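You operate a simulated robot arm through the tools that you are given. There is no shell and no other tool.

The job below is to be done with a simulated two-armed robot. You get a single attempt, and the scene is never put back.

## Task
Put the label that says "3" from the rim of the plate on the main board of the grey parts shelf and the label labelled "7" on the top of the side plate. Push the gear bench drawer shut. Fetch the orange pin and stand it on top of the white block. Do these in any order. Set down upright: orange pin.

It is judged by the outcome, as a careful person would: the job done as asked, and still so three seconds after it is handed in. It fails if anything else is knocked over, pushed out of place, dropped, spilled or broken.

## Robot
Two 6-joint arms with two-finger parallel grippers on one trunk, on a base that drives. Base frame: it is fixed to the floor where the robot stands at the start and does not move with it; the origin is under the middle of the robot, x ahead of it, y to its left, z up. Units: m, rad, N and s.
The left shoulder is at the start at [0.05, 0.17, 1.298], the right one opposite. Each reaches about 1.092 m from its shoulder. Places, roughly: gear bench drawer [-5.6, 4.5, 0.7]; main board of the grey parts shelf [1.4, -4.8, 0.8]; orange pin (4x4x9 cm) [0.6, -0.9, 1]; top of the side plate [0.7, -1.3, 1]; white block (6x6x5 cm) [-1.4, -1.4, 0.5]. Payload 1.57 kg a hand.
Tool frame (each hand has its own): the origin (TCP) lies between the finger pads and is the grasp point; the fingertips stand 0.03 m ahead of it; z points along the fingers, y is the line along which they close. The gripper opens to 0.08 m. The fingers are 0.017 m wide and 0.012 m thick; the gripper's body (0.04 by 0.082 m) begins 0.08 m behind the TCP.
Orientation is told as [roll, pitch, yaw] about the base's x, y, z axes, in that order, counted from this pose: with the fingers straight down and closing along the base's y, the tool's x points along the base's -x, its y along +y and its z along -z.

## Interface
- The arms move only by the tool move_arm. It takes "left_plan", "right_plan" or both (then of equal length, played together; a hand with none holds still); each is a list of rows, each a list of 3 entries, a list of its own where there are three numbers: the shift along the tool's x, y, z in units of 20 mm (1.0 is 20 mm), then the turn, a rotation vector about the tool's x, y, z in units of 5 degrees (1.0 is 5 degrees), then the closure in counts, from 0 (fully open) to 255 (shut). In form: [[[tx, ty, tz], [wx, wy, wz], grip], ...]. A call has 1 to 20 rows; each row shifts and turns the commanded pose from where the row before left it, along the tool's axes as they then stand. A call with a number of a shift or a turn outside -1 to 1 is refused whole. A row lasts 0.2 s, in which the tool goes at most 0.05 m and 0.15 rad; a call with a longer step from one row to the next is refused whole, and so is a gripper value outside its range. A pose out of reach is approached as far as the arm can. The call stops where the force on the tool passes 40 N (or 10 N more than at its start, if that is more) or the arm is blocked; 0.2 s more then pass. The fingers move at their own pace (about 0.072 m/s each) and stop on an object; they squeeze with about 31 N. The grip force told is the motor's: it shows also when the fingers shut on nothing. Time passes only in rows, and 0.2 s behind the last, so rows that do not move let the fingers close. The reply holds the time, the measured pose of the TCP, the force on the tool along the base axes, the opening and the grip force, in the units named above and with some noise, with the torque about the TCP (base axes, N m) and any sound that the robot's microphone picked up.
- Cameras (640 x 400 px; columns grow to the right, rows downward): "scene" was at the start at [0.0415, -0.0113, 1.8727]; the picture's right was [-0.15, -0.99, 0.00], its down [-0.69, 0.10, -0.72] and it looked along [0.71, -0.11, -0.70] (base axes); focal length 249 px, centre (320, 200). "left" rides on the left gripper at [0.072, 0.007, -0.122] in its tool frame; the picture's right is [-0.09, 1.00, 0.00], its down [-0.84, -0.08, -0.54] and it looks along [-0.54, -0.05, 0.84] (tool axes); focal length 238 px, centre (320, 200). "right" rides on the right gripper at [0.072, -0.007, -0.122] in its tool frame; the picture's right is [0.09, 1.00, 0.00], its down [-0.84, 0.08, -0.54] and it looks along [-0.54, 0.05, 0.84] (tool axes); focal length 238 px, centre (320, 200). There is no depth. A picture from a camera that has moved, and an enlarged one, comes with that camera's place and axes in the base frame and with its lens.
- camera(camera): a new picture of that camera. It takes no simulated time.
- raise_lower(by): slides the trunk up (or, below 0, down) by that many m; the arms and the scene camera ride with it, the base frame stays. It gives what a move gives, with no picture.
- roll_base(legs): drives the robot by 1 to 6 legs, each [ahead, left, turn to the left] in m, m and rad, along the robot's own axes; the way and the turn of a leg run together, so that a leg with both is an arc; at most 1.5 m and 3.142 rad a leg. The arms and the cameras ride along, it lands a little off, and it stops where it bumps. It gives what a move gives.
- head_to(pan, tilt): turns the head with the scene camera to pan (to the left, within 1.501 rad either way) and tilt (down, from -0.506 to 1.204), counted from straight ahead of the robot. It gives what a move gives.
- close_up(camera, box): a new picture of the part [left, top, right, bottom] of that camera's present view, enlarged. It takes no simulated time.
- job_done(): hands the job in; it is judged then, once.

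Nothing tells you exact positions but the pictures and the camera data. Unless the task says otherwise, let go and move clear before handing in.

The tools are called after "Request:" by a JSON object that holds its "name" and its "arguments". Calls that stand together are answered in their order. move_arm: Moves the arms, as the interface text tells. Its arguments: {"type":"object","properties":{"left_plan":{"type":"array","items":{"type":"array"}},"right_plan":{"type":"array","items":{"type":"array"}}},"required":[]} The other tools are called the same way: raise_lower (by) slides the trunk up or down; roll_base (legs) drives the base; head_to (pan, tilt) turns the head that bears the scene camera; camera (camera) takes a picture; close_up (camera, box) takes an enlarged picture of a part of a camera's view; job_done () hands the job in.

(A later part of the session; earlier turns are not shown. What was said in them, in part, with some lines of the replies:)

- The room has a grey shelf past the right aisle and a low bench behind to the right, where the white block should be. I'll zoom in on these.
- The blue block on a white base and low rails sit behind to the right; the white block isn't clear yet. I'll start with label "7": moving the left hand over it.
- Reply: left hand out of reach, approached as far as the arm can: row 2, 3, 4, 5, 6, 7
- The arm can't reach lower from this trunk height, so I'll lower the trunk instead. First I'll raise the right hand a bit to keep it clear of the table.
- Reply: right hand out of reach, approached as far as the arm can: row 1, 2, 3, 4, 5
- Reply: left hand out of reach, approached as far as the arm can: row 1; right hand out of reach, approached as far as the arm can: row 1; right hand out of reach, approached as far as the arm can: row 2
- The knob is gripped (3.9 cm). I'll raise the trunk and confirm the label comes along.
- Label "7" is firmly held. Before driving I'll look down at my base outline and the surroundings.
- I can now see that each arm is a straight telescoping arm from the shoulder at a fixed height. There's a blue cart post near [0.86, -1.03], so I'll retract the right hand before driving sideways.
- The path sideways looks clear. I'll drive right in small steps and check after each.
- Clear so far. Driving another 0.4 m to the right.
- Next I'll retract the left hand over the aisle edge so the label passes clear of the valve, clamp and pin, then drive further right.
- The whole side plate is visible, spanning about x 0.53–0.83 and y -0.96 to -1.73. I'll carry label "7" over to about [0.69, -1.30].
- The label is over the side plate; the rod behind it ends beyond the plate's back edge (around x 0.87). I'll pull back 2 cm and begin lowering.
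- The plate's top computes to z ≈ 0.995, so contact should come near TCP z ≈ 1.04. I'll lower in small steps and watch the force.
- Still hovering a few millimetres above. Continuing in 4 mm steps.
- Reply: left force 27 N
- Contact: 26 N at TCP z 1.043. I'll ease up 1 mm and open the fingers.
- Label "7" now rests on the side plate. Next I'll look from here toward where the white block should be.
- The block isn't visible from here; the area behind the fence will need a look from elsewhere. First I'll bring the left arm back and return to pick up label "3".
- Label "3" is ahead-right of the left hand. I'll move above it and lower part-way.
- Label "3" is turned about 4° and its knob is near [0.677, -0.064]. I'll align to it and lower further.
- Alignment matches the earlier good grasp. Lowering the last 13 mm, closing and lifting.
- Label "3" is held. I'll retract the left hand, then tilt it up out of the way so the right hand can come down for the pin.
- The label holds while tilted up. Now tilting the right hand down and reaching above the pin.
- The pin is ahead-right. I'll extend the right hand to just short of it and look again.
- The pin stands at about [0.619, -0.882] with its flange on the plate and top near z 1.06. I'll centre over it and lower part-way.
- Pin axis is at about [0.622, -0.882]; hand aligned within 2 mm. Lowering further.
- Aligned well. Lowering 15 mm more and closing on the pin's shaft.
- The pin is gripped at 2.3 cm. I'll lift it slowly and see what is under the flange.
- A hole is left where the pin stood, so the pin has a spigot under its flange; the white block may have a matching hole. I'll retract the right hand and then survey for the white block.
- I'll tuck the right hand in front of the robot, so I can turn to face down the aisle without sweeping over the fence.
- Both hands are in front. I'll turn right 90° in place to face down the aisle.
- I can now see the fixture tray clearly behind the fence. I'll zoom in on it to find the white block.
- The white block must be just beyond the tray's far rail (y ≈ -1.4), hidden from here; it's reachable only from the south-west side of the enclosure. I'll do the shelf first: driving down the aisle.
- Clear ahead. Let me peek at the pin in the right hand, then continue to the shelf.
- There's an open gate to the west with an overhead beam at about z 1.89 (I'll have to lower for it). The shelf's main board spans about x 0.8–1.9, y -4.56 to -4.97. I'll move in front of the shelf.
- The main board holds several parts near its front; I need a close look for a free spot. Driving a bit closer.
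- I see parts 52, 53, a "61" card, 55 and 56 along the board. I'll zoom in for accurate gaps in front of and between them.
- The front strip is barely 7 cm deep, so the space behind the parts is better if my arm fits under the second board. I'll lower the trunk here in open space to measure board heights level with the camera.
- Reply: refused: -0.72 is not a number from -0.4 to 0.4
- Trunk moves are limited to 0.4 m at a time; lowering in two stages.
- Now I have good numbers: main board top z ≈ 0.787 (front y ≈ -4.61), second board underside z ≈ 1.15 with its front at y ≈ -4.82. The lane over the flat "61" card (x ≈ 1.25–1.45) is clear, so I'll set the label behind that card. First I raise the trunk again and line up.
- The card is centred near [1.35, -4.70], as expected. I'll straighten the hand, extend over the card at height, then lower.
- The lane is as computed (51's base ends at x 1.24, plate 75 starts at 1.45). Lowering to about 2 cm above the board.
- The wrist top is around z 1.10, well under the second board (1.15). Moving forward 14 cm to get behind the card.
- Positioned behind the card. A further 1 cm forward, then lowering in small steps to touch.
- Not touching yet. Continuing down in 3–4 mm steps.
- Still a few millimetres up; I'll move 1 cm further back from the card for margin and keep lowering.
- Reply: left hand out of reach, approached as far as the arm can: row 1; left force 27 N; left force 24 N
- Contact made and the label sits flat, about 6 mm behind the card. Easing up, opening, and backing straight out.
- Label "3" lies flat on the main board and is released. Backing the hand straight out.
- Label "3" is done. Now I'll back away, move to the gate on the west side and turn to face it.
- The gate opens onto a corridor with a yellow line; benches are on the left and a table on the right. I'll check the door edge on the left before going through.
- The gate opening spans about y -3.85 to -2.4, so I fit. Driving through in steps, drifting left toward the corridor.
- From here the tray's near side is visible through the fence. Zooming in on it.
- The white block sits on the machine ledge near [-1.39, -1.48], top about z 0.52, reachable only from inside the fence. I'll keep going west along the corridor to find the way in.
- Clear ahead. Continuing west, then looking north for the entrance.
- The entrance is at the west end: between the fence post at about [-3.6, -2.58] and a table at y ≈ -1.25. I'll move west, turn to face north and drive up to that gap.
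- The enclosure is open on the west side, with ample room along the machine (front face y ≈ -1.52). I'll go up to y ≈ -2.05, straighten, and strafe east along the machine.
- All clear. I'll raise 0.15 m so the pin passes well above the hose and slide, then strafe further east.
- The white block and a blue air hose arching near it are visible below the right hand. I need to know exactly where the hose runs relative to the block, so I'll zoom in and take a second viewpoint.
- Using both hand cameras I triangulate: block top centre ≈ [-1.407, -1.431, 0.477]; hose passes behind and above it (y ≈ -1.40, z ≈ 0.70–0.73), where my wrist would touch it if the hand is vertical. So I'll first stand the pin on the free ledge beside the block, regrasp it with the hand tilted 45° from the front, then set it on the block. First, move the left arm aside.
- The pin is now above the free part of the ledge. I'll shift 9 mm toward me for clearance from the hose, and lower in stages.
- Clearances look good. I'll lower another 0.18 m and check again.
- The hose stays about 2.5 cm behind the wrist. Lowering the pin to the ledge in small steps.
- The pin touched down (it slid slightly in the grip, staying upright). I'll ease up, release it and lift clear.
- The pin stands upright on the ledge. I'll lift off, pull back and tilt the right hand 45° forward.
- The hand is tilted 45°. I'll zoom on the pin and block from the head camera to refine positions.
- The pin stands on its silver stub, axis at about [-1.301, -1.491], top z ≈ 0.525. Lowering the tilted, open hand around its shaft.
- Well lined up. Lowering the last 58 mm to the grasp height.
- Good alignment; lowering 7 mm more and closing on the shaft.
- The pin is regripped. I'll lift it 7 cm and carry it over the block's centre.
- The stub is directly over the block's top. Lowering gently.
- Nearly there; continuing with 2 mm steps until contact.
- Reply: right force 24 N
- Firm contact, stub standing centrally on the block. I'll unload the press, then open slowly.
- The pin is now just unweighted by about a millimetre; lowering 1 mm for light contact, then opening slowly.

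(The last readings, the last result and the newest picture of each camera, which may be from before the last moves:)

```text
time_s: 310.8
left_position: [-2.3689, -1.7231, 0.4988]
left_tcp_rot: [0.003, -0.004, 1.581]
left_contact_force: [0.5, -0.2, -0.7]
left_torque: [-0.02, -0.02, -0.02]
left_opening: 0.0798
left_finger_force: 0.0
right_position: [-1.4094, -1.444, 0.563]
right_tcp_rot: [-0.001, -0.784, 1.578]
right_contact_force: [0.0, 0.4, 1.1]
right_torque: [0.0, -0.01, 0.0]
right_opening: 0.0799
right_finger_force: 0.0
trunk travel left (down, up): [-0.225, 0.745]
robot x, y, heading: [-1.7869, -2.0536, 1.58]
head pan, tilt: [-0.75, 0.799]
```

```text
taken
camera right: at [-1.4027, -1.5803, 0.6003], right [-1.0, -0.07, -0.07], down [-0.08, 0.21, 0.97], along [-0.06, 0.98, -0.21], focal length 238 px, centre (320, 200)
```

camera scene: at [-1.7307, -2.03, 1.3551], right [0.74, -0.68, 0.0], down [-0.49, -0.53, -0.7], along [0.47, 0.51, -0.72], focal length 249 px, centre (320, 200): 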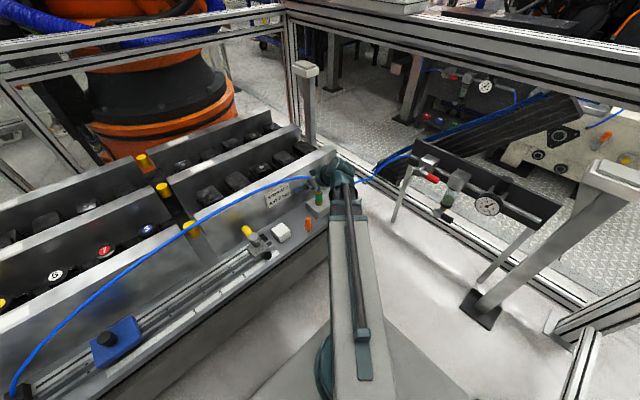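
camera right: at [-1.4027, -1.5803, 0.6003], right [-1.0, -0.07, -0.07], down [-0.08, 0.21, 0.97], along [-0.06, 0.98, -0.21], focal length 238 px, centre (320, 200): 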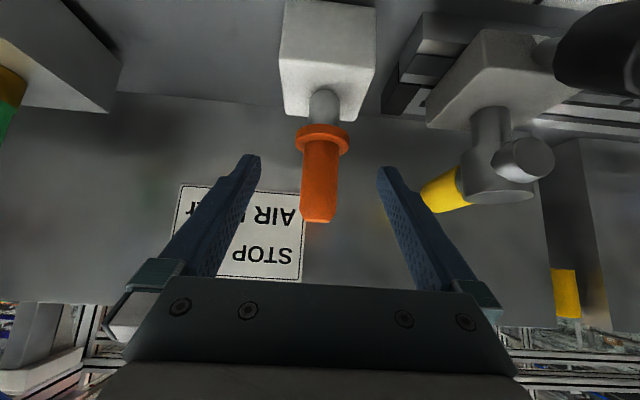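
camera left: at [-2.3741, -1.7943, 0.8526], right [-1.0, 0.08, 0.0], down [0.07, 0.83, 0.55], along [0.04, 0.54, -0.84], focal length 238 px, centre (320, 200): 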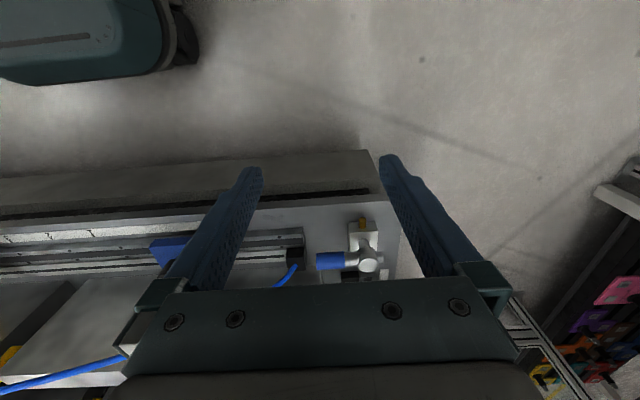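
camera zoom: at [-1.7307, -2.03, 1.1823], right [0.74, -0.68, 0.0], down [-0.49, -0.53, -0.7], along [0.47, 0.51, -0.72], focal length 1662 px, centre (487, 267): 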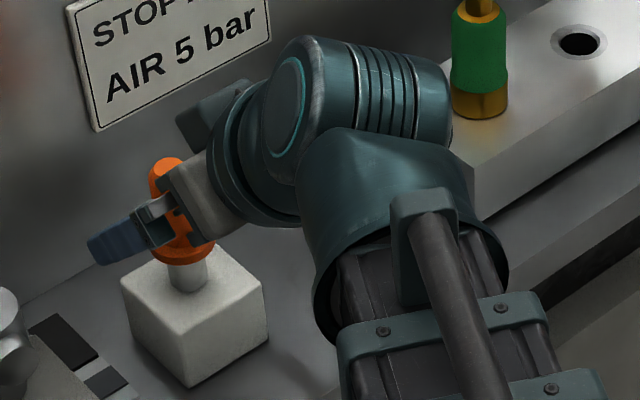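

The pin stands upright on the white block. Retreating the hand straight back.

Request:
{"name": "move_arm", "arguments": {"right_plan": [[[0.35, 0, -0.35], [0, 0, 0], 0], [[0.7, 0, -0.7], [0, 0, 0], 0], [[0.7, 0, -0.7], [0, 0, 0], 0], [[0.7, 0, -0.7], [0, 0, 0], 0], [[0.7, 0, -0.7], [0, 0, 0], 0], [[0.7, 0, -0.7], [0, 0, 0], 0]]}}

Request:
{"name": "raise_lower", "arguments": {"by": 0.3}}

Request:
{"name": "camera", "arguments": {"camera": "scene"}}

Request:
{"name": "close_up", "arguments": {"camera": "scene", "box": [220, 200, 360, 310]}}

```text
time_s: 312.2
left_position: [-2.3686, -1.7223, 0.4994]
left_tcp_rot: [0.001, -0.004, 1.579]
left_contact_force: [-0.1, 0.2, -0.8]
left_torque: [0.0, -0.01, -0.04]
left_opening: 0.08
left_finger_force: 0.1
right_position: [-1.3814, -1.5113, 0.5631]
right_tcp_rot: [0.001, -0.781, 1.578]
right_contact_force: [0.1, 0.3, 0.4]
right_torque: [0.03, -0.01, 0.02]
right_opening: 0.08
right_finger_force: 0.1
right hand out of reach, approached as far as the arm can: row 4, 5, 6
trunk travel left (down, up): [-0.225, 0.745]
robot x, y, heading: [-1.7857, -2.0527, 1.577]
head pan, tilt: [-0.75, 0.799]
```

```text
time_s: 315.2
left_position: [-2.3683, -1.7211, 0.7992]
left_tcp_rot: [0.002, -0.006, 1.579]
left_contact_force: [0.5, 0.5, -0.7]
left_torque: [-0.02, 0.01, 0.03]
left_opening: 0.0799
left_finger_force: 0.0
right_position: [-1.3808, -1.5125, 0.8627]
right_tcp_rot: [0.002, -0.782, 1.577]
right_contact_force: [0.3, -0.2, 0.2]
right_torque: [0.01, 0.04, 0.02]
right_opening: 0.0798
right_finger_force: 0.0
trunk travel left (down, up): [-0.525, 0.445]
robot x, y, heading: [-1.7869, -2.0528, 1.577]
head pan, tilt: [-0.75, 0.799]
```

```text
taken
camera scene: at [-1.7307, -2.03, 1.4823], right [0.74, -0.68, 0.0], down [-0.49, -0.53, -0.7], along [0.47, 0.51, -0.72], focal length 249 px, centre (320, 200)
```

scene: 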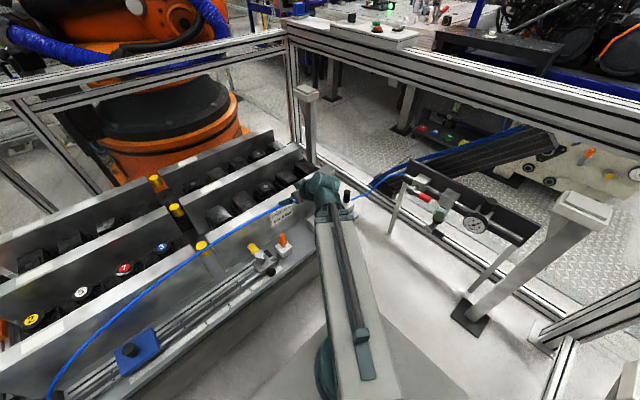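

```text
3.64 times, centred on (290, 255) of scene
camera zoom: at [-1.7307, -2.03, 1.4823], right [0.74, -0.68, 0.0], down [-0.49, -0.53, -0.7], along [0.47, 0.51, -0.72], focal length 906 px, centre (429, 0)
```

zoom: 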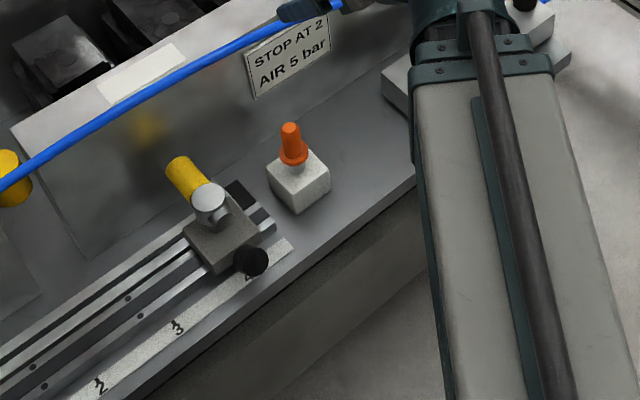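

The pin stands upright on the white block, undisturbed. Now I'll bring both arms into a compact forward pose for the drive to the drawer.

Request:
{"name": "raise_lower", "arguments": {"by": 0.12}}

Request:
{"name": "move_arm", "arguments": {"right_plan": [[[0.95, 0, -0.0415], [0, 1, 0], 0], [[0.95, 0, -0.0415], [0, 1, 0], 0], [[0.95, 0, -0.0415], [0, 1, 0], 0], [[0.95, 0, -0.0415], [0, 1, 0], 0], [[0.95, 0, -0.0415], [0, 1, 0], 0], [[0.95, 0, -0.0415], [0, 1, 0], 0], [[0.95, 0, -0.0415], [0, 1, 0], 0], [[0.95, 0, -0.0415], [0, 1, 0], 0], [[0.95, 0, -0.0415], [0, 1, 0], 0]]}}

Request:
{"name": "move_arm", "arguments": {"right_plan": [[[-0.5, 0.9, 0], [0, 0, 0], 0], [[-0.5, 0.9, 0], [0, 0, 0], 0], [[-0.5, 0.9, 0], [0, 0, 0], 0], [[-0.5, 0.9, 0], [0, 0, 0], 0], [[-0.5, 0.9, 0], [0, 0, 0], 0], [[-0.5, 0.9, 0], [0, 0, 0], 0], [[-0.5, 0.9, 0], [0, 0, 0], 0], [[-0.5, 0.9, 0], [0, 0, 0], 0], [[-0.5, 0.9, 0], [0, 0, 0], 0], [[-0.5, 0.9, 0], [0, 0, 0], 0]]}}

Request:
{"name": "move_arm", "arguments": {"left_plan": [[[-0.5, -1, 0], [0, 0, 0], 0], [[-0.5, -1, 0], [0, 0, 0], 0], [[-0.5, -1, 0], [0, 0, 0], 0], [[-0.5, -1, 0], [0, 0, 0], 0], [[-0.5, -1, 0], [0, 0, 0], 0], [[-0.5, -1, 0], [0, 0, 0], 0], [[-0.5, -1, 0], [0, 0, 0], 0], [[-0.5, -1, 0], [0, 0, 0], 0], [[-0.5, -1, 0], [0, 0, 0], 0], [[-0.5, -1, 0], [0, 0, 0], 0], [[-0.5, -1, 0], [0, 0, 0], 0], [[-0.5, -1, 0], [0, 0, 0], 0], [[-0.5, -1, 0], [0, 0, 0], 0], [[-0.5, -1, 0], [0, 0, 0], 0], [[-0.5, -1, 0], [0, 0, 0], 0], [[-0.5, -1, 0], [0, 0, 0], 0], [[-0.5, -1, 0], [0, 0, 0], 0], [[-0.5, -1, 0], [0, 0, 0], 0]]}}

Request:
{"name": "camera", "arguments": {"camera": "scene"}}

```text
time_s: 316.7
left_position: [-2.3689, -1.7218, 0.9196]
left_tcp_rot: [0.003, -0.006, 1.579]
left_contact_force: [-0.5, 0.1, 1.1]
left_torque: [0.01, 0.02, 0.02]
left_opening: 0.0798
left_finger_force: 0.1
right_position: [-1.3806, -1.5108, 0.9827]
right_tcp_rot: [0.002, -0.782, 1.578]
right_contact_force: [0.2, 0.0, -0.5]
right_torque: [-0.03, 0.0, 0.02]
right_opening: 0.0799
right_finger_force: 0.1
trunk travel left (down, up): [-0.645, 0.325]
robot x, y, heading: [-1.7828, -2.0474, 1.58]
head pan, tilt: [-0.75, 0.799]
```

```text
time_s: 318.7
left_position: [-2.3684, -1.7228, 0.9202]
left_tcp_rot: [0.003, -0.006, 1.579]
left_contact_force: [-0.3, 1.2, 0.6]
left_torque: [-0.02, -0.01, 0.0]
left_opening: 0.0799
left_finger_force: 0.0
right_position: [-1.3805, -1.6663, 0.9191]
right_tcp_rot: [0.001, 0.006, 1.579]
right_contact_force: [0.0, 0.1, 0.1]
right_torque: [0.03, -0.01, -0.01]
right_opening: 0.0799
right_finger_force: 0.1
trunk travel left (down, up): [-0.645, 0.325]
robot x, y, heading: [-1.7839, -2.0503, 1.579]
head pan, tilt: [-0.75, 0.799]
```

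```text
time_s: 320.9
left_position: [-2.3693, -1.7222, 0.9194]
left_tcp_rot: [0.0, -0.005, 1.579]
left_contact_force: [-0.4, 0.1, -0.2]
left_torque: [0.03, 0.03, 0.0]
left_opening: 0.0799
left_finger_force: 0.0
right_position: [-1.5607, -1.5682, 0.9195]
right_tcp_rot: [-0.001, 0.003, 1.577]
right_contact_force: [-0.5, -0.1, 0.9]
right_torque: [0.0, -0.01, 0.0]
right_opening: 0.0798
right_finger_force: 0.1
trunk travel left (down, up): [-0.645, 0.325]
robot x, y, heading: [-1.786, -2.0446, 1.579]
head pan, tilt: [-0.75, 0.799]
```

```text
time_s: 324.7
left_position: [-2.0099, -1.5382, 0.9204]
left_tcp_rot: [0.003, -0.005, 1.579]
left_contact_force: [-0.3, -0.7, -0.1]
left_torque: [0.02, 0.02, 0.03]
left_opening: 0.0799
left_finger_force: 0.0
right_position: [-1.5603, -1.5685, 0.9193]
right_tcp_rot: [0.002, 0.003, 1.577]
right_contact_force: [0.0, 0.6, -0.4]
right_torque: [-0.01, -0.02, -0.03]
right_opening: 0.0798
right_finger_force: 0.0
trunk travel left (down, up): [-0.645, 0.325]
robot x, y, heading: [-1.7877, -2.0516, 1.574]
head pan, tilt: [-0.75, 0.799]
```

```text
taken
camera scene: at [-1.7306, -2.0299, 1.6023], right [0.74, -0.68, 0.0], down [-0.49, -0.53, -0.7], along [0.47, 0.51, -0.72], focal length 249 px, centre (320, 200)
```

scene: 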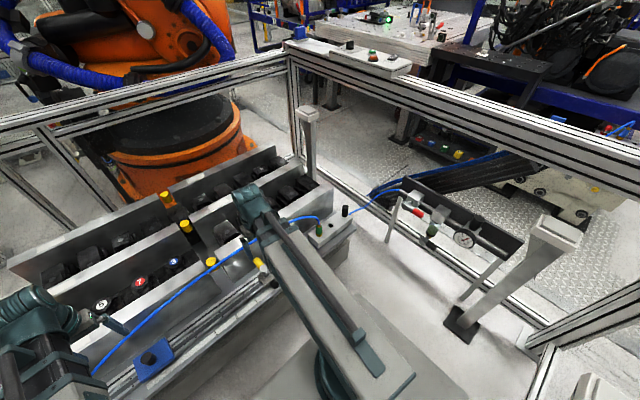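

Arms compact. Strafing west out of the enclosure.

Request:
{"name": "roll_base", "arguments": {"legs": [[0, 1.3, 0]]}}

Request:
{"name": "roll_base", "arguments": {"legs": [[0, 1.3, 0]]}}

Request:
{"name": "head_to", "arguments": {"pan": 0.0, "tilt": 0.4}}

Request:
{"name": "camera", "arguments": {"camera": "scene"}}

```text
time_s: 331.2
left_position: [-3.3234, -1.5496, 0.9191]
left_tcp_rot: [0.002, -0.005, 1.58]
left_contact_force: [-0.2, 0.5, 0.2]
left_torque: [-0.02, 0.02, 0.02]
left_opening: 0.08
left_finger_force: 0.0
right_position: [-2.8741, -1.5771, 0.9193]
right_tcp_rot: [0.001, 0.004, 1.58]
right_contact_force: [-0.9, -0.4, 0.4]
right_torque: [0.03, 0.01, -0.01]
right_opening: 0.0801
right_finger_force: 0.0
trunk travel left (down, up): [-0.645, 0.325]
robot x, y, heading: [-3.0997, -2.0623, 1.579]
head pan, tilt: [-0.75, 0.799]
```

```text
time_s: 337.8
left_position: [-4.6422, -1.5711, 0.9203]
left_tcp_rot: [0.001, -0.006, 1.594]
left_contact_force: [0.2, -0.2, -0.8]
left_torque: [-0.02, 0.04, 0.0]
left_opening: 0.08
left_finger_force: 0.0
right_position: [-4.1905, -1.5925, 0.9194]
right_tcp_rot: [0.001, 0.003, 1.593]
right_contact_force: [-0.3, 0.9, 0.3]
right_torque: [0.02, 0.01, -0.01]
right_opening: 0.08
right_finger_force: 0.1
trunk travel left (down, up): [-0.645, 0.325]
robot x, y, heading: [-4.4071, -2.0782, 1.593]
head pan, tilt: [-0.75, 0.799]
```

```text
time_s: 338.9
left_position: [-4.6414, -1.5695, 0.9197]
left_tcp_rot: [0.001, -0.006, 1.592]
left_contact_force: [-1.2, 0.1, -0.7]
left_torque: [-0.02, -0.01, 0.02]
left_opening: 0.0802
left_finger_force: 0.1
right_position: [-4.1911, -1.5931, 0.9194]
right_tcp_rot: [0.001, 0.002, 1.593]
right_contact_force: [0.0, 0.2, 0.4]
right_torque: [0.03, -0.01, -0.03]
right_opening: 0.0801
right_finger_force: 0.0
trunk travel left (down, up): [-0.645, 0.325]
robot x, y, heading: [-4.4073, -2.079, 1.592]
head pan, tilt: [0.0, 0.4]
```

```text
taken
camera scene: at [-4.4105, -2.0249, 1.6374], right [1.0, 0.02, 0.0], down [0.01, -0.39, -0.92], along [-0.02, 0.92, -0.39], focal length 249 px, centre (320, 200)
```

scene: 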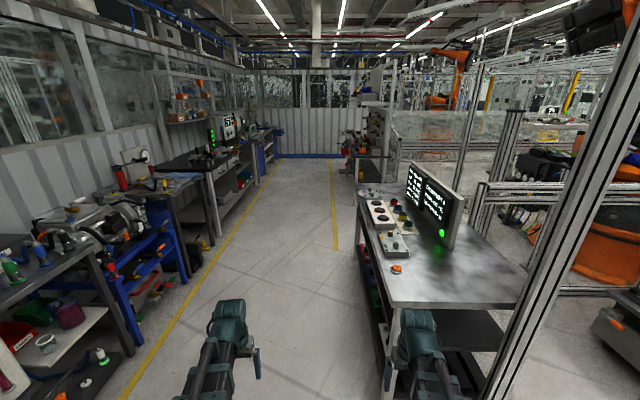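

The corridor north is clear, about 1.4 m wide (x -5.55 to -4.12). I'll centre in it and drive north toward the gear bench.

Request:
{"name": "roll_base", "arguments": {"legs": [[0, 0.42, -0.02], [1.5, 0, 0]]}}

Request:
{"name": "camera", "arguments": {"camera": "scene"}}

Request:
{"name": "roll_base", "arguments": {"legs": [[1.5, 0, 0]]}}

Request:
{"name": "head_to", "arguments": {"pan": 0.4, "tilt": 0.4}}

Request:
{"name": "camera", "arguments": {"camera": "scene"}}

```text
time_s: 348.5
left_position: [-5.0905, -0.0824, 0.9199]
left_tcp_rot: [-0.001, -0.006, 1.603]
left_contact_force: [0.3, 0.6, -0.1]
left_torque: [0.01, -0.02, -0.02]
left_opening: 0.08
left_finger_force: 0.2
right_position: [-4.642, -0.1015, 0.9195]
right_tcp_rot: [-0.001, 0.003, 1.604]
right_contact_force: [-0.6, -0.6, 0.5]
right_torque: [0.02, 0.0, 0.02]
right_opening: 0.0801
right_finger_force: 0.1
trunk travel left (down, up): [-0.645, 0.325]
robot x, y, heading: [-4.8526, -0.5888, 1.604]
head pan, tilt: [0.0, 0.4]
```

```text
taken
camera scene: at [-4.8556, -0.5352, 1.6374], right [1.0, 0.03, 0.0], down [0.01, -0.39, -0.92], along [-0.03, 0.92, -0.39], focal length 249 px, centre (320, 200)
```

scene: 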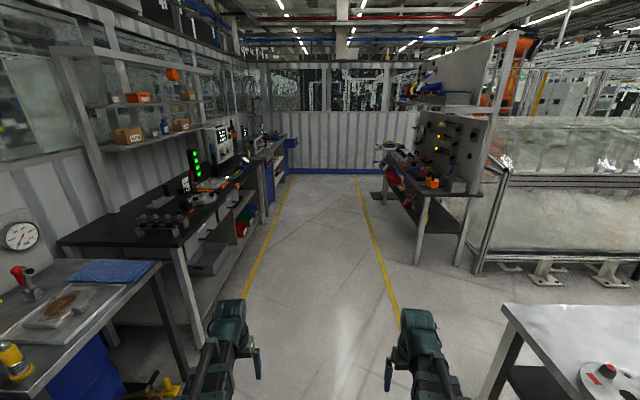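

```text
time_s: 356.0
left_position: [-5.1243, 1.4351, 0.9201]
left_tcp_rot: [0.002, -0.006, 1.593]
left_contact_force: [-0.2, 0.5, 0.0]
left_torque: [-0.02, -0.02, -0.02]
left_opening: 0.0797
left_finger_force: 0.0
right_position: [-4.6752, 1.4114, 0.9186]
right_tcp_rot: [0.001, 0.004, 1.591]
right_contact_force: [-0.1, 0.3, 0.0]
right_torque: [-0.04, 0.02, 0.0]
right_opening: 0.0798
right_finger_force: 0.1
trunk travel left (down, up): [-0.645, 0.325]
robot x, y, heading: [-4.8934, 0.923, 1.589]
head pan, tilt: [0.0, 0.4]
```

```text
time_s: 356.9
left_position: [-5.1243, 1.4348, 0.919]
left_tcp_rot: [0.001, -0.006, 1.591]
left_contact_force: [0.5, 0.6, -0.4]
left_torque: [0.04, 0.0, 0.0]
left_opening: 0.08
left_finger_force: 0.0
right_position: [-4.6746, 1.4121, 0.9196]
right_tcp_rot: [0.0, 0.005, 1.593]
right_contact_force: [0.6, 0.2, -0.2]
right_torque: [-0.02, 0.02, 0.0]
right_opening: 0.0801
right_finger_force: 0.2
trunk travel left (down, up): [-0.645, 0.325]
robot x, y, heading: [-4.8941, 0.9263, 1.596]
head pan, tilt: [0.4, 0.4]
```

```text
taken
camera scene: at [-4.9298, 0.972, 1.6374], right [0.91, 0.41, 0.0], down [0.16, -0.36, -0.92], along [-0.37, 0.84, -0.39], focal length 249 px, centre (320, 200)
```

scene: 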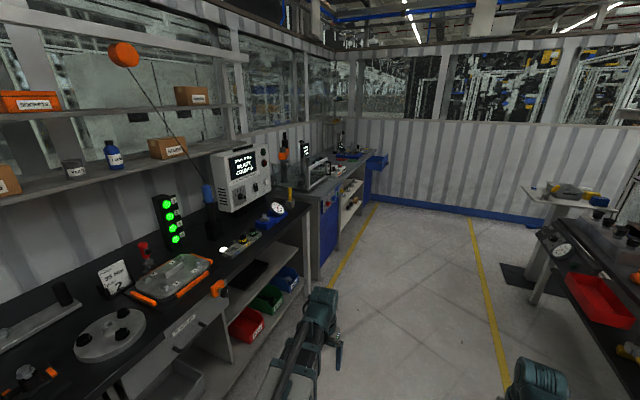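

The gear bench is at the far end; a blue drawer sticks out there. Zooming in.

Request:
{"name": "close_up", "arguments": {"camera": "scene", "box": [290, 110, 450, 230]}}

Request:
{"name": "roll_base", "arguments": {"legs": [[1.4, 0, -0.02]]}}

Request:
{"name": "camera", "arguments": {"camera": "scene"}}

Request:
{"name": "close_up", "arguments": {"camera": "scene", "box": [200, 100, 400, 260]}}

```text
3.33 times, centred on (370, 170) of scene
camera zoom: at [-4.9298, 0.972, 1.6374], right [0.91, 0.41, 0.0], down [0.16, -0.36, -0.92], along [-0.37, 0.84, -0.39], focal length 831 px, centre (153, 300)
```

zoom: 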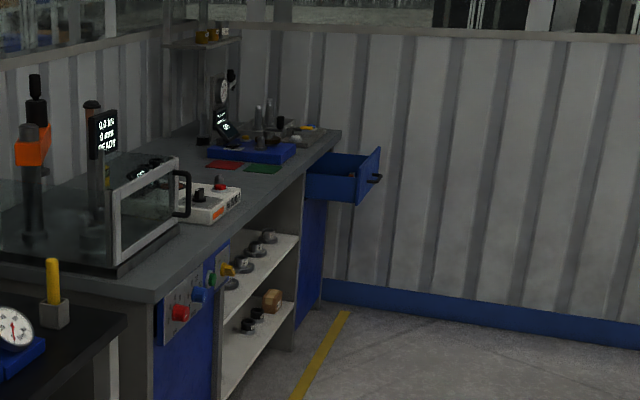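

```text
time_s: 363.9
left_position: [-5.1402, 2.8375, 0.9196]
left_tcp_rot: [-0.002, -0.006, 1.582]
left_contact_force: [-0.7, 0.0, 0.4]
left_torque: [0.0, 0.0, -0.01]
left_opening: 0.0801
left_finger_force: 0.1
right_position: [-4.69, 2.8105, 0.9192]
right_tcp_rot: [0.0, 0.004, 1.579]
right_contact_force: [0.3, -0.4, -0.2]
right_torque: [0.01, 0.03, -0.02]
right_opening: 0.0797
right_finger_force: 0.1
trunk travel left (down, up): [-0.645, 0.325]
robot x, y, heading: [-4.9113, 2.3248, 1.577]
head pan, tilt: [0.4, 0.4]
```

```text
taken
camera scene: at [-4.9502, 2.3736, 1.6374], right [0.92, 0.4, 0.0], down [0.15, -0.36, -0.92], along [-0.37, 0.84, -0.39], focal length 249 px, centre (320, 200)
```

scene: 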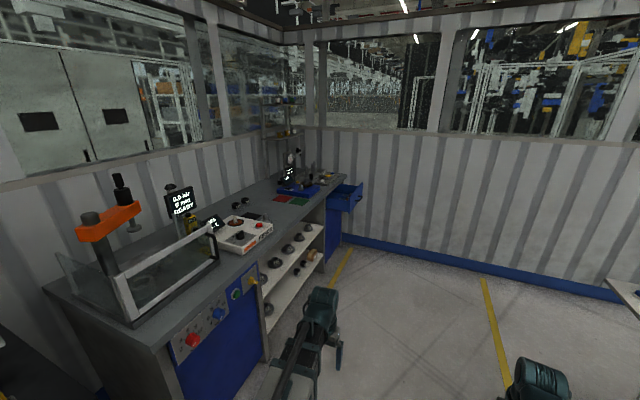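

```text
2.50 times, centred on (300, 180) of scene
camera zoom: at [-4.9502, 2.3736, 1.6374], right [0.92, 0.4, 0.0], down [0.15, -0.36, -0.92], along [-0.37, 0.84, -0.39], focal length 623 px, centre (370, 250)
```

zoom: 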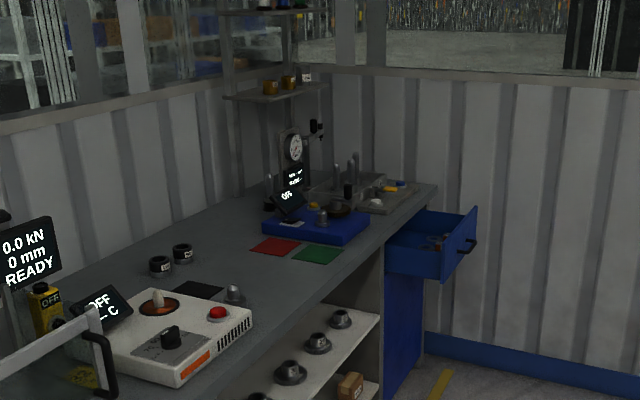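

The blue drawer with a black handle sticks out at about [-5.5, 4.57, 0.7], facing +x, with the wall just beyond. I'll drive up, turn to face west and line up the right hand with it.

Request:
{"name": "roll_base", "arguments": {"legs": [[1.15, -0.3, 0], [0, 0, 1.565]]}}

Request:
{"name": "head_to", "arguments": {"pan": -0.5, "tilt": 0.5}}

Request:
{"name": "camera", "arguments": {"camera": "scene"}}

Request:
{"name": "close_up", "arguments": {"camera": "scene", "box": [240, 140, 440, 280]}}

```text
time_s: 373.7
left_position: [-5.1419, 3.248, 0.9196]
left_tcp_rot: [0.002, -0.005, -3.117]
left_contact_force: [0.0, -0.2, 0.4]
left_torque: [-0.03, -0.02, 0.0]
left_opening: 0.0803
left_finger_force: 0.1
right_position: [-5.1192, 3.6994, 0.9183]
right_tcp_rot: [0.0, 0.003, -3.116]
right_contact_force: [0.2, -0.1, -0.1]
right_torque: [0.01, 0.03, 0.03]
right_opening: 0.0802
right_finger_force: 0.0
trunk travel left (down, up): [-0.645, 0.325]
robot x, y, heading: [-4.6311, 3.4814, -3.121]
head pan, tilt: [0.4, 0.4]
```

```text
time_s: 374.9
left_position: [-5.1397, 3.2495, 0.9199]
left_tcp_rot: [0.003, -0.006, -3.116]
left_contact_force: [-0.1, 0.7, 0.0]
left_torque: [0.0, 0.0, -0.01]
left_opening: 0.08
left_finger_force: 0.1
right_position: [-5.1187, 3.6984, 0.9194]
right_tcp_rot: [-0.001, 0.002, -3.115]
right_contact_force: [0.6, -0.1, -0.1]
right_torque: [0.01, -0.02, 0.0]
right_opening: 0.0804
right_finger_force: 0.0
trunk travel left (down, up): [-0.645, 0.325]
robot x, y, heading: [-4.6349, 3.4832, -3.119]
head pan, tilt: [-0.499, 0.499]
```

```text
taken
camera scene: at [-4.6737, 3.5263, 1.6283], right [0.46, 0.89, 0.0], down [0.43, -0.22, -0.88], along [-0.78, 0.4, -0.48], focal length 249 px, centre (320, 200)
```

scene: 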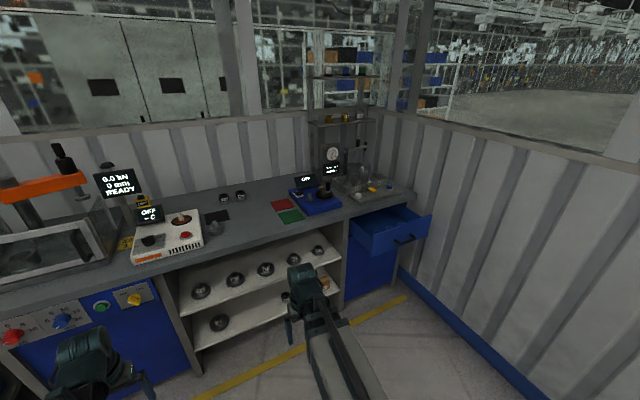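

```text
2.86 times, centred on (340, 210) of scene
camera zoom: at [-4.6737, 3.5263, 1.6283], right [0.46, 0.89, 0.0], down [0.43, -0.22, -0.88], along [-0.78, 0.4, -0.48], focal length 712 px, centre (263, 171)
```

zoom: 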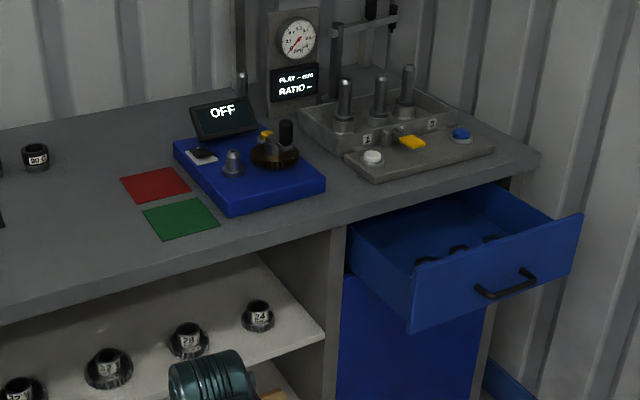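

The drawer front spans y ≈ 4.28–4.73, z ≈ 0.66–0.83, with the handle at its middle. I'll close the right hand, tilt it horizontal, lower to z ≈ 0.79 and strafe in front of the drawer's centre.

Request:
{"name": "move_arm", "arguments": {"right_plan": [[[-0.95, 0, -0.0415], [0, -1, 0], 255], [[-0.95, 0, -0.0415], [0, -1, 0], 255], [[-0.95, 0, -0.0415], [0, -1, 0], 255], [[-0.95, 0, -0.0415], [0, -1, 0], 255], [[-0.95, 0, -0.0415], [0, -1, 0], 255], [[-0.95, 0, -0.0415], [0, -1, 0], 255], [[-0.95, 0, -0.0415], [0, -1, 0], 255], [[-0.95, 0, -0.0415], [0, -1, 0], 255], [[-0.95, 0, -0.0415], [0, -1, 0], 255], [[-0.95, 0, -0.0415], [0, -1, 0], 255], [[-0.95, 0, -0.0415], [0, -1, 0], 255], [[-0.95, 0, -0.0415], [0, -1, 0], 255], [[-0.95, 0, -0.0415], [0, -1, 0], 255], [[-0.95, 0, -0.0415], [0, -1, 0], 255], [[-0.95, 0, -0.0415], [0, -1, 0], 255], [[-0.95, 0, -0.0415], [0, -1, 0], 255], [[-0.95, 0, -0.0415], [0, -1, 0], 255], [[-0.95, 0, -0.0415], [0, -1, 0], 255]]}}

Request:
{"name": "roll_base", "arguments": {"legs": [[-0.1, 0, -0.022]]}}

Request:
{"name": "raise_lower", "arguments": {"by": -0.345}}

Request:
{"name": "roll_base", "arguments": {"legs": [[0, -0.8, 0]]}}

Request:
{"name": "head_to", "arguments": {"pan": -0.3, "tilt": 0.5}}

Request:
{"name": "camera", "arguments": {"camera": "scene"}}

Request:
{"name": "camera", "arguments": {"camera": "right"}}

```text
time_s: 378.7
left_position: [-5.1412, 3.2487, 0.9189]
left_tcp_rot: [0.001, -0.006, -3.115]
left_contact_force: [-1.0, -0.1, 0.0]
left_torque: [-0.04, -0.02, -0.03]
left_opening: 0.0798
left_finger_force: 0.1
right_position: [-5.3388, 3.6936, 1.1381]
right_tcp_rot: [-0.028, -1.564, -3.087]
right_contact_force: [-0.5, -0.9, 0.7]
right_torque: [-0.01, -0.02, 0.01]
right_opening: 0.0001
right_finger_force: 21.7
trunk travel left (down, up): [-0.645, 0.325]
robot x, y, heading: [-4.6364, 3.4823, -3.12]
head pan, tilt: [-0.499, 0.499]
```

```text
time_s: 379.9
left_position: [-5.0459, 3.2604, 0.9199]
left_tcp_rot: [0.003, -0.005, -3.135]
left_contact_force: [0.0, 0.4, 0.1]
left_torque: [0.02, 0.02, 0.0]
left_opening: 0.0802
left_finger_force: 0.0
right_position: [-5.2353, 3.7087, 1.1397]
right_tcp_rot: [0.058, -1.563, 3.09]
right_contact_force: [-0.4, 0.0, -0.1]
right_torque: [-0.01, -0.02, 0.0]
right_opening: 0.0
right_finger_force: 21.2
trunk travel left (down, up): [-0.645, 0.325]
robot x, y, heading: [-4.5396, 3.4851, -3.141]
head pan, tilt: [-0.499, 0.499]
```

```text
time_s: 383.3
left_position: [-5.0456, 3.2599, 0.5743]
left_tcp_rot: [0.002, -0.005, -3.135]
left_contact_force: [0.2, -1.0, -0.2]
left_torque: [0.0, -0.03, 0.02]
left_opening: 0.0799
left_finger_force: 0.1
right_position: [-5.2351, 3.7073, 0.7933]
right_tcp_rot: [0.049, -1.563, 3.099]
right_contact_force: [-0.5, -0.5, 0.6]
right_torque: [0.0, -0.01, -0.03]
right_opening: 0.0002
right_finger_force: 21.4
trunk travel left (down, up): [-0.3, 0.67]
robot x, y, heading: [-4.5313, 3.4859, -3.134]
head pan, tilt: [-0.499, 0.499]
```

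```text
time_s: 387.6
left_position: [-5.0528, 4.0586, 0.5757]
left_tcp_rot: [0.001, -0.005, -3.127]
left_contact_force: [0.0, -0.2, 0.0]
left_torque: [-0.04, 0.03, 0.0]
left_opening: 0.0798
left_finger_force: 0.2
right_position: [-5.2456, 4.5047, 0.7926]
right_tcp_rot: [0.046, -1.563, 3.11]
right_contact_force: [0.2, -0.2, 0.4]
right_torque: [0.04, 0.01, 0.02]
right_opening: 0.0002
right_finger_force: 21.6
trunk travel left (down, up): [-0.3, 0.67]
robot x, y, heading: [-4.5428, 4.287, -3.13]
head pan, tilt: [-0.499, 0.499]
```

```text
time_s: 388.3
left_position: [-5.0529, 4.0596, 0.5754]
left_tcp_rot: [0.002, -0.005, -3.127]
left_contact_force: [0.2, 0.1, 0.0]
left_torque: [-0.01, 0.0, 0.01]
left_opening: 0.0802
left_finger_force: 0.1
right_position: [-5.246, 4.5047, 0.7935]
right_tcp_rot: [0.048, -1.564, 3.107]
right_contact_force: [0.5, 1.1, -0.2]
right_torque: [-0.02, -0.02, 0.04]
right_opening: 0.0
right_finger_force: 21.8
trunk travel left (down, up): [-0.3, 0.67]
robot x, y, heading: [-4.5445, 4.2868, -3.128]
head pan, tilt: [-0.3, 0.499]
```

```text
taken
camera scene: at [-4.5886, 4.3148, 1.2833], right [0.28, 0.96, 0.0], down [0.46, -0.14, -0.88], along [-0.84, 0.25, -0.48], focal length 249 px, centre (320, 200)
```

scene: 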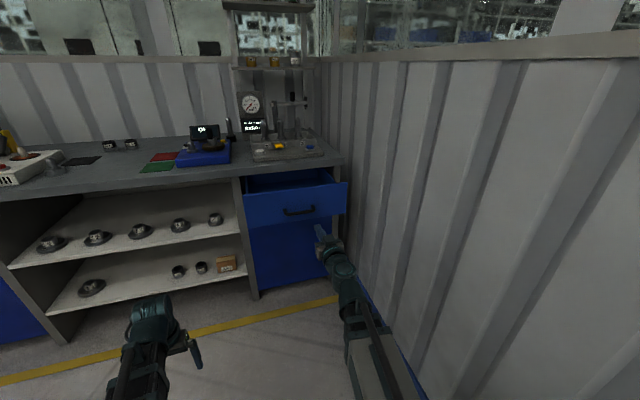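

```text
taken
camera right: at [-5.1236, 4.5131, 0.7229], right [0.02, -1.0, -0.09], down [0.54, -0.07, 0.84], along [-0.84, -0.06, 0.53], focal length 238 px, centre (320, 200)
```

right: 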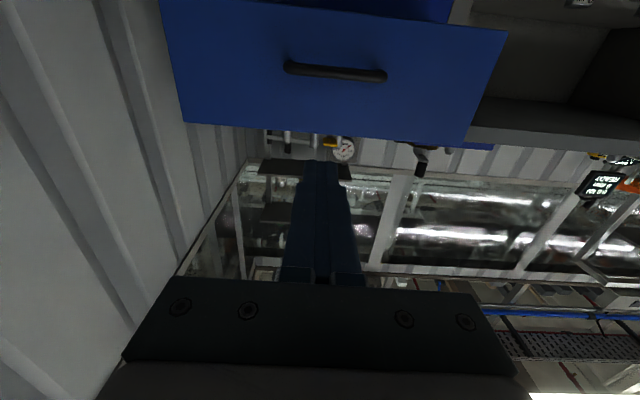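

The closed fingertips will meet the panel just above the handle, near its middle. Extending forward to make contact.

Request:
{"name": "move_arm", "arguments": {"right_plan": [[[0, 0, 1], [0, 0, 0], 255], [[0, 0, 1], [0, 0, 0], 255], [[0, 0, 1], [0, 0, 0], 255], [[0, 0, 1], [0, 0, 0], 255], [[0, 0, 1], [0, 0, 0], 255], [[0, 0, 1], [0, 0, 0], 255], [[0, 0, 1], [0, 0, 0], 255], [[0, 0, 1], [0, 0, 0], 255], [[0, 0, 1], [0, 0, 0], 255]]}}

Request:
{"name": "camera", "arguments": {"camera": "scene"}}

Request:
{"name": "camera", "arguments": {"camera": "right"}}

```text
time_s: 390.3
left_position: [-5.0516, 4.0596, 0.5738]
left_tcp_rot: [0.003, -0.009, -3.125]
left_contact_force: [0.3, 0.0, 0.9]
left_torque: [-0.01, 0.0, 0.01]
left_opening: 0.0801
left_finger_force: 0.1
right_position: [-5.4261, 4.5024, 0.7919]
right_tcp_rot: [0.068, -1.559, 3.09]
right_contact_force: [0.0, -0.3, 0.9]
right_torque: [0.03, 0.0, -0.01]
right_opening: 0.0
right_finger_force: 21.4
trunk travel left (down, up): [-0.3, 0.67]
robot x, y, heading: [-4.5435, 4.2855, -3.125]
head pan, tilt: [-0.3, 0.499]
```

```text
taken
camera scene: at [-4.5885, 4.3147, 1.2833], right [0.28, 0.96, 0.0], down [0.46, -0.14, -0.88], along [-0.84, 0.25, -0.48], focal length 249 px, centre (320, 200)
```

scene: 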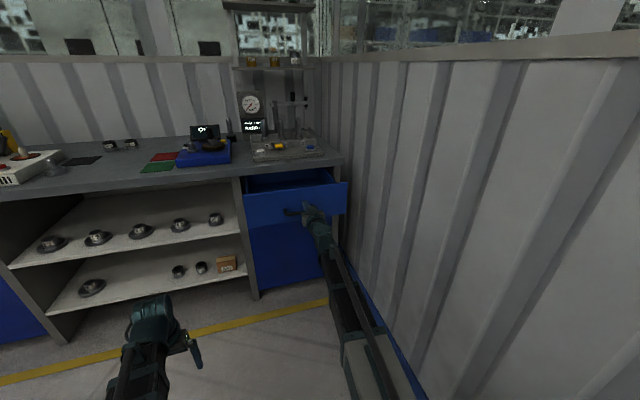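

```text
taken
camera right: at [-5.3037, 4.5104, 0.7226], right [0.02, -1.0, -0.09], down [0.53, -0.07, 0.84], along [-0.84, -0.06, 0.53], focal length 238 px, centre (320, 200)
```

right: 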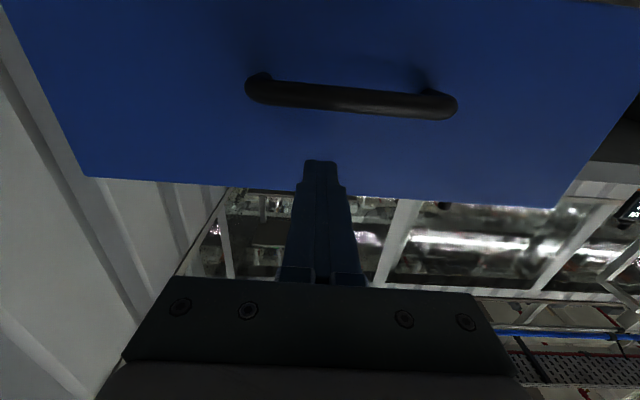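

Fingertips are aligned with the panel, below its top edge and above the handle. Continuing forward to push.

Request:
{"name": "move_arm", "arguments": {"right_plan": [[[0, 0, 0.6], [0, 0, 0], 255], [[0, 0, 0.6], [0, 0, 0], 255], [[0, 0, 0.6], [0, 0, 0], 255], [[0, 0, 0.6], [0, 0, 0], 255], [[0, 0, 0.6], [0, 0, 0], 255], [[0, 0, 0.6], [0, 0, 0], 255], [[0, 0, 0.6], [0, 0, 0], 255], [[0, 0, 0.6], [0, 0, 0], 255]]}}

Request:
{"name": "camera", "arguments": {"camera": "scene"}}

Request:
{"name": "camera", "arguments": {"camera": "right"}}

```text
time_s: 392.1
left_position: [-5.0522, 4.06, 0.5733]
left_tcp_rot: [0.001, -0.005, -3.126]
left_contact_force: [0.2, -1.5, -1.2]
left_torque: [-0.03, 0.01, -0.02]
left_opening: 0.08
left_finger_force: 0.0
right_position: [-5.5222, 4.4989, 0.7921]
right_tcp_rot: [0.039, -1.561, 3.12]
right_contact_force: [-0.3, 0.6, -0.9]
right_torque: [-0.03, 0.0, -0.01]
right_opening: 0.0
right_finger_force: 21.6
trunk travel left (down, up): [-0.3, 0.67]
robot x, y, heading: [-4.54, 4.2855, -3.124]
head pan, tilt: [-0.3, 0.499]
```

```text
taken
camera scene: at [-4.5886, 4.3147, 1.2833], right [0.28, 0.96, 0.0], down [0.46, -0.14, -0.88], along [-0.84, 0.25, -0.48], focal length 249 px, centre (320, 200)
```

scene: 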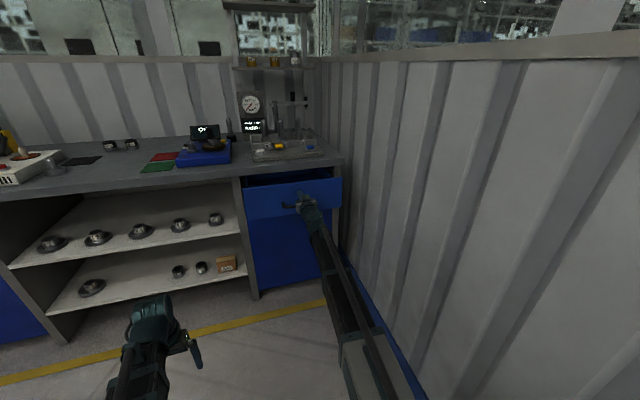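

```text
taken
camera right: at [-5.3993, 4.5079, 0.7227], right [0.02, -1.0, -0.09], down [0.54, -0.07, 0.84], along [-0.84, -0.06, 0.53], focal length 238 px, centre (320, 200)
```

right: 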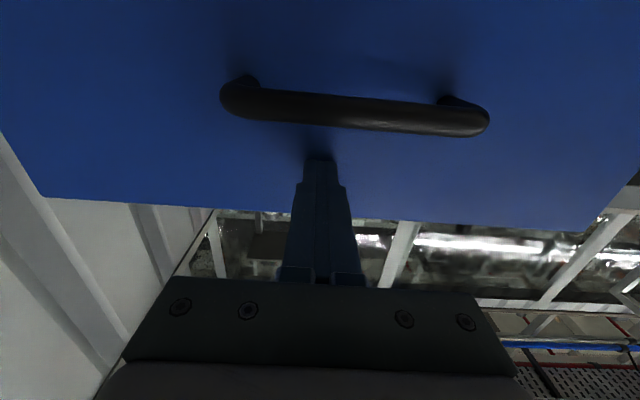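

The drawer is moving in freely. Continuing to push until it stops.

Request:
{"name": "move_arm", "arguments": {"right_plan": [[[0, 0, 0.5], [0, 0, 0], 255], [[0, 0, 0.5], [0, 0, 0], 255], [[0, 0, 0.5], [0, 0, 0], 255], [[0, 0, 0.5], [0, 0, 0], 255], [[0, 0, 0.5], [0, 0, 0], 255], [[0, 0, 0.5], [0, 0, 0], 255], [[0, 0, 0.5], [0, 0, 0], 255], [[0, 0, 0.5], [0, 0, 0], 255]]}}

Request:
{"name": "close_up", "arguments": {"camera": "scene", "box": [220, 140, 380, 260]}}

Request:
{"name": "camera", "arguments": {"camera": "right"}}

```text
time_s: 393.9
left_position: [-5.0521, 4.0593, 0.5748]
left_tcp_rot: [0.002, -0.005, -3.128]
left_contact_force: [-0.3, 0.6, 0.1]
left_torque: [0.01, 0.02, 0.01]
left_opening: 0.08
left_finger_force: 0.2
right_position: [-5.6016, 4.4995, 0.792]
right_tcp_rot: [0.06, -1.562, 3.099]
right_contact_force: [0.1, -0.2, 0.0]
right_torque: [-0.02, 0.05, 0.03]
right_opening: 0.0002
right_finger_force: 21.3
trunk travel left (down, up): [-0.3, 0.67]
robot x, y, heading: [-4.5414, 4.2903, -3.127]
head pan, tilt: [-0.3, 0.499]
```

```text
3.33 times, centred on (300, 200) of scene
camera zoom: at [-4.5886, 4.3147, 1.2833], right [0.28, 0.96, 0.0], down [0.46, -0.14, -0.88], along [-0.84, 0.25, -0.48], focal length 831 px, centre (387, 200)
```

zoom: 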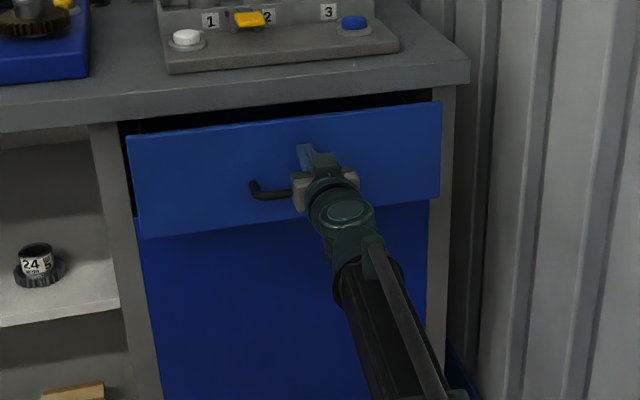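

```text
taken
camera right: at [-5.4797, 4.5076, 0.7225], right [0.02, -1.0, -0.09], down [0.53, -0.07, 0.84], along [-0.85, -0.06, 0.53], focal length 238 px, centre (320, 200)
```

right: 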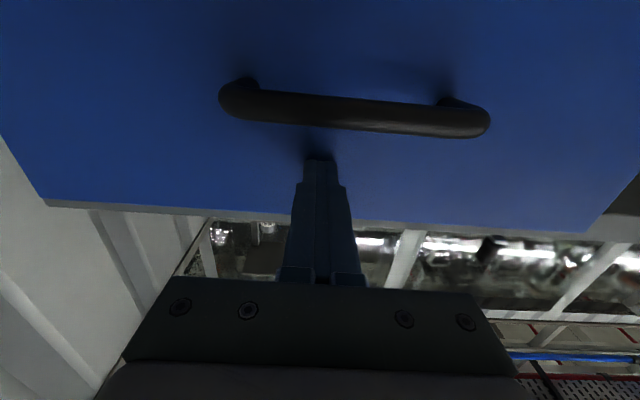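

Almost closed. Pushing the rest gently.

Request:
{"name": "move_arm", "arguments": {"right_plan": [[[0, 0, 0.3], [0, 0, 0], 255], [[0, 0, 0.3], [0, 0, 0], 255], [[0, 0, 0.3], [0, 0, 0], 255], [[0, 0, 0.3], [0, 0, 0], 255], [[0, 0, 0.3], [0, 0, 0], 255], [[0, 0, 0.3], [0, 0, 0], 255], [[0, 0, 0.3], [0, 0, 0], 255], [[0, 0, 0.3], [0, 0, 0], 255]]}}

Request:
{"name": "close_up", "arguments": {"camera": "scene", "box": [220, 140, 380, 260]}}

```text
time_s: 395.7
left_position: [-5.0519, 4.0587, 0.5747]
left_tcp_rot: [0.002, -0.005, -3.126]
left_contact_force: [0.2, 0.5, -0.3]
left_torque: [0.01, 0.01, 0.02]
left_opening: 0.0801
left_finger_force: 0.1
right_position: [-5.6496, 4.4987, 0.7928]
right_tcp_rot: [0.033, -1.562, 3.122]
right_contact_force: [0.5, -0.1, 0.3]
right_torque: [0.02, 0.04, -0.01]
right_opening: 0.0
right_finger_force: 21.1
trunk travel left (down, up): [-0.3, 0.67]
robot x, y, heading: [-4.5375, 4.2872, -3.126]
head pan, tilt: [-0.3, 0.499]
```

```text
3.33 times, centred on (300, 200) of scene
camera zoom: at [-4.5886, 4.3147, 1.2833], right [0.28, 0.96, 0.0], down [0.46, -0.14, -0.88], along [-0.84, 0.25, -0.48], focal length 831 px, centre (387, 200)
```

zoom: 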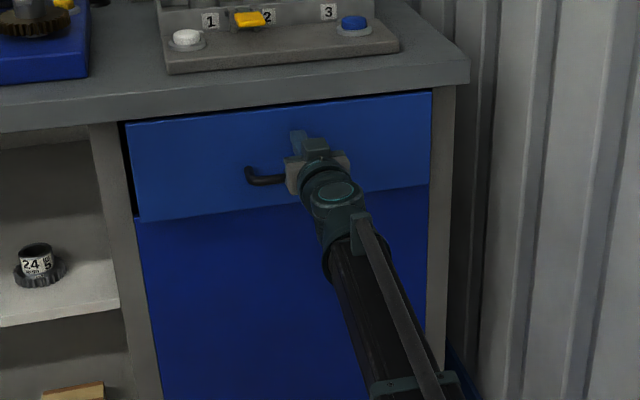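

Nearly flush, still no resistance. Continuing in fine steps.

Request:
{"name": "move_arm", "arguments": {"right_plan": [[[0, 0, 0.25], [0, 0, 0], 255], [[0, 0, 0.25], [0, 0, 0], 255], [[0, 0, 0.25], [0, 0, 0], 255], [[0, 0, 0.25], [0, 0, 0], 255], [[0, 0, 0.25], [0, 0, 0], 255], [[0, 0, 0.25], [0, 0, 0], 255], [[0, 0, 0.25], [0, 0, 0], 255], [[0, 0, 0.25], [0, 0, 0], 255]]}}

Request:
{"name": "close_up", "arguments": {"camera": "scene", "box": [220, 140, 380, 260]}}

```text
time_s: 396.8
left_position: [-5.0509, 4.059, 0.5751]
left_tcp_rot: [0.001, -0.005, -3.126]
left_contact_force: [-0.4, 0.6, 0.3]
left_torque: [0.03, -0.03, -0.02]
left_opening: 0.0801
left_finger_force: 0.1
right_position: [-5.6645, 4.4989, 0.7921]
right_tcp_rot: [0.025, -1.564, 3.136]
right_contact_force: [3.8, -0.1, -1.5]
right_torque: [-0.03, -0.03, -0.01]
right_opening: 0.0
right_finger_force: 21.3
trunk travel left (down, up): [-0.3, 0.67]
robot x, y, heading: [-4.544, 4.2896, -3.125]
head pan, tilt: [-0.3, 0.499]
stopped in row 5 (right hand): the force on the tool passed its limit at 46 N (the readings are from after the stop); the commanded pose is now the measured one
```

```text
3.33 times, centred on (300, 200) of scene
camera zoom: at [-4.588, 4.3147, 1.2834], right [0.28, 0.96, 0.0], down [0.46, -0.14, -0.88], along [-0.84, 0.25, -0.48], focal length 831 px, centre (387, 200)
```

zoom: 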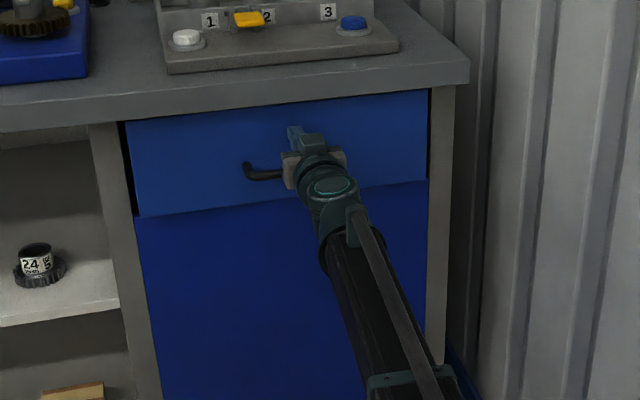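

The drawer hit its stop (46 N). I'll back the hand off and check that it stays shut.

Request:
{"name": "move_arm", "arguments": {"right_plan": [[[0, 0, -0.3], [0, 0, 0], 255], [[0, 0, -1], [0, 0, 0], 255], [[0, 0, -1], [0, 0, 0], 255], [[0, 0, -1], [0, 0, 0], 255], [[0, 0, -1], [0, 0, 0], 255], [[0, 0, -1], [0, 0, 0], 255], [[0, 0, -1], [0, 0, 0], 255], [[0, 0, -1], [0, 0, 0], 255], [[0, 0, -1], [0, 0, 0], 255], [[0, 0, -1], [0, 0, 0], 255], [[0, 0, -1], [0, 0, 0], 255], [[0, 0, -1], [0, 0, 0], 255]]}}

Request:
{"name": "close_up", "arguments": {"camera": "scene", "box": [200, 120, 400, 270]}}

Request:
{"name": "camera", "arguments": {"camera": "right"}}

```text
time_s: 399.4
left_position: [-5.0505, 4.0593, 0.5743]
left_tcp_rot: [0.001, -0.004, -3.126]
left_contact_force: [0.0, -0.3, -0.1]
left_torque: [-0.02, -0.02, 0.02]
left_opening: 0.08
left_finger_force: 0.1
right_position: [-5.438, 4.5017, 0.7933]
right_tcp_rot: [0.044, -1.565, 3.115]
right_contact_force: [-0.3, 0.0, 0.0]
right_torque: [-0.05, 0.01, 0.0]
right_opening: 0.0
right_finger_force: 21.1
trunk travel left (down, up): [-0.3, 0.67]
robot x, y, heading: [-4.5397, 4.2838, -3.124]
head pan, tilt: [-0.3, 0.499]
```

```text
2.67 times, centred on (300, 195) of scene
camera zoom: at [-4.5882, 4.3147, 1.2833], right [0.28, 0.96, 0.0], down [0.46, -0.14, -0.88], along [-0.84, 0.25, -0.48], focal length 665 px, centre (373, 213)
```

zoom: 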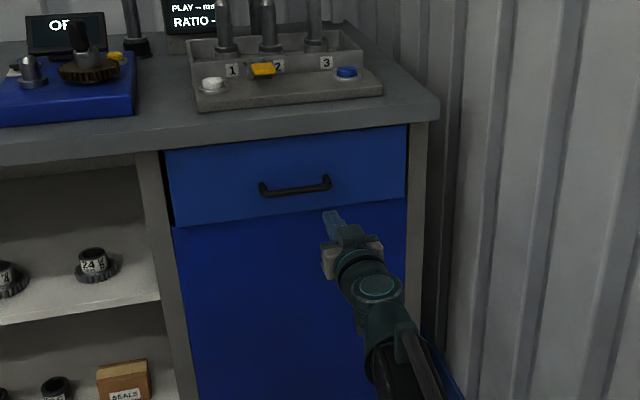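

```text
taken
camera right: at [-5.3165, 4.5103, 0.7228], right [0.02, -1.0, -0.09], down [0.54, -0.07, 0.84], along [-0.84, -0.06, 0.53], focal length 238 px, centre (320, 200)
```

right: 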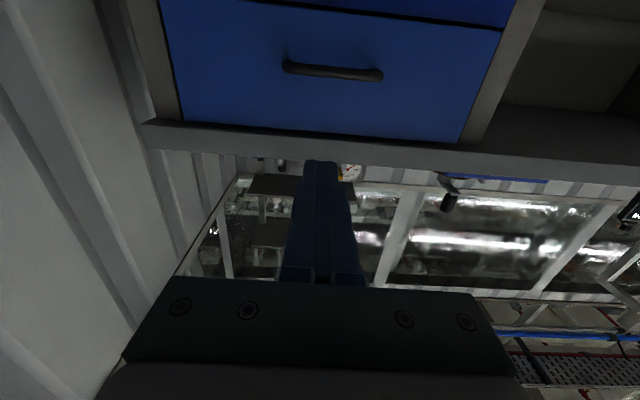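

The drawer is shut flush, both labels are in place and the pin is standing on the white block. Both hands are clear, so I'm handing in the job.

Request:
{"name": "job_done", "arguments": {}}

```text
The job is handed in.
```

I finished all four tasks and handed the job in. I have not seen the result of the judging.

- **Label "3":** it lies flat on the main board of the grey parts shelf, about 6 mm behind the yellow "61" card.
- **Label "7":** it rests on the top of the side plate, near the middle.
- **Drawer:** the gear bench drawer is pushed in to its stop and still sat flush after I backed the hand away.
- **Orange pin:** it stands upright on its silver stub near the centre of the white block.

I stood the pin on the machine ledge for a moment to regrip it, because an upright hand would have touched the air hose behind the block. I last saw the pin upright just after letting go of it. I did not check the pin or the two labels again after driving away.

I saw nothing else knocked over, pushed out of place or dropped, and both hands were clear at hand-in.
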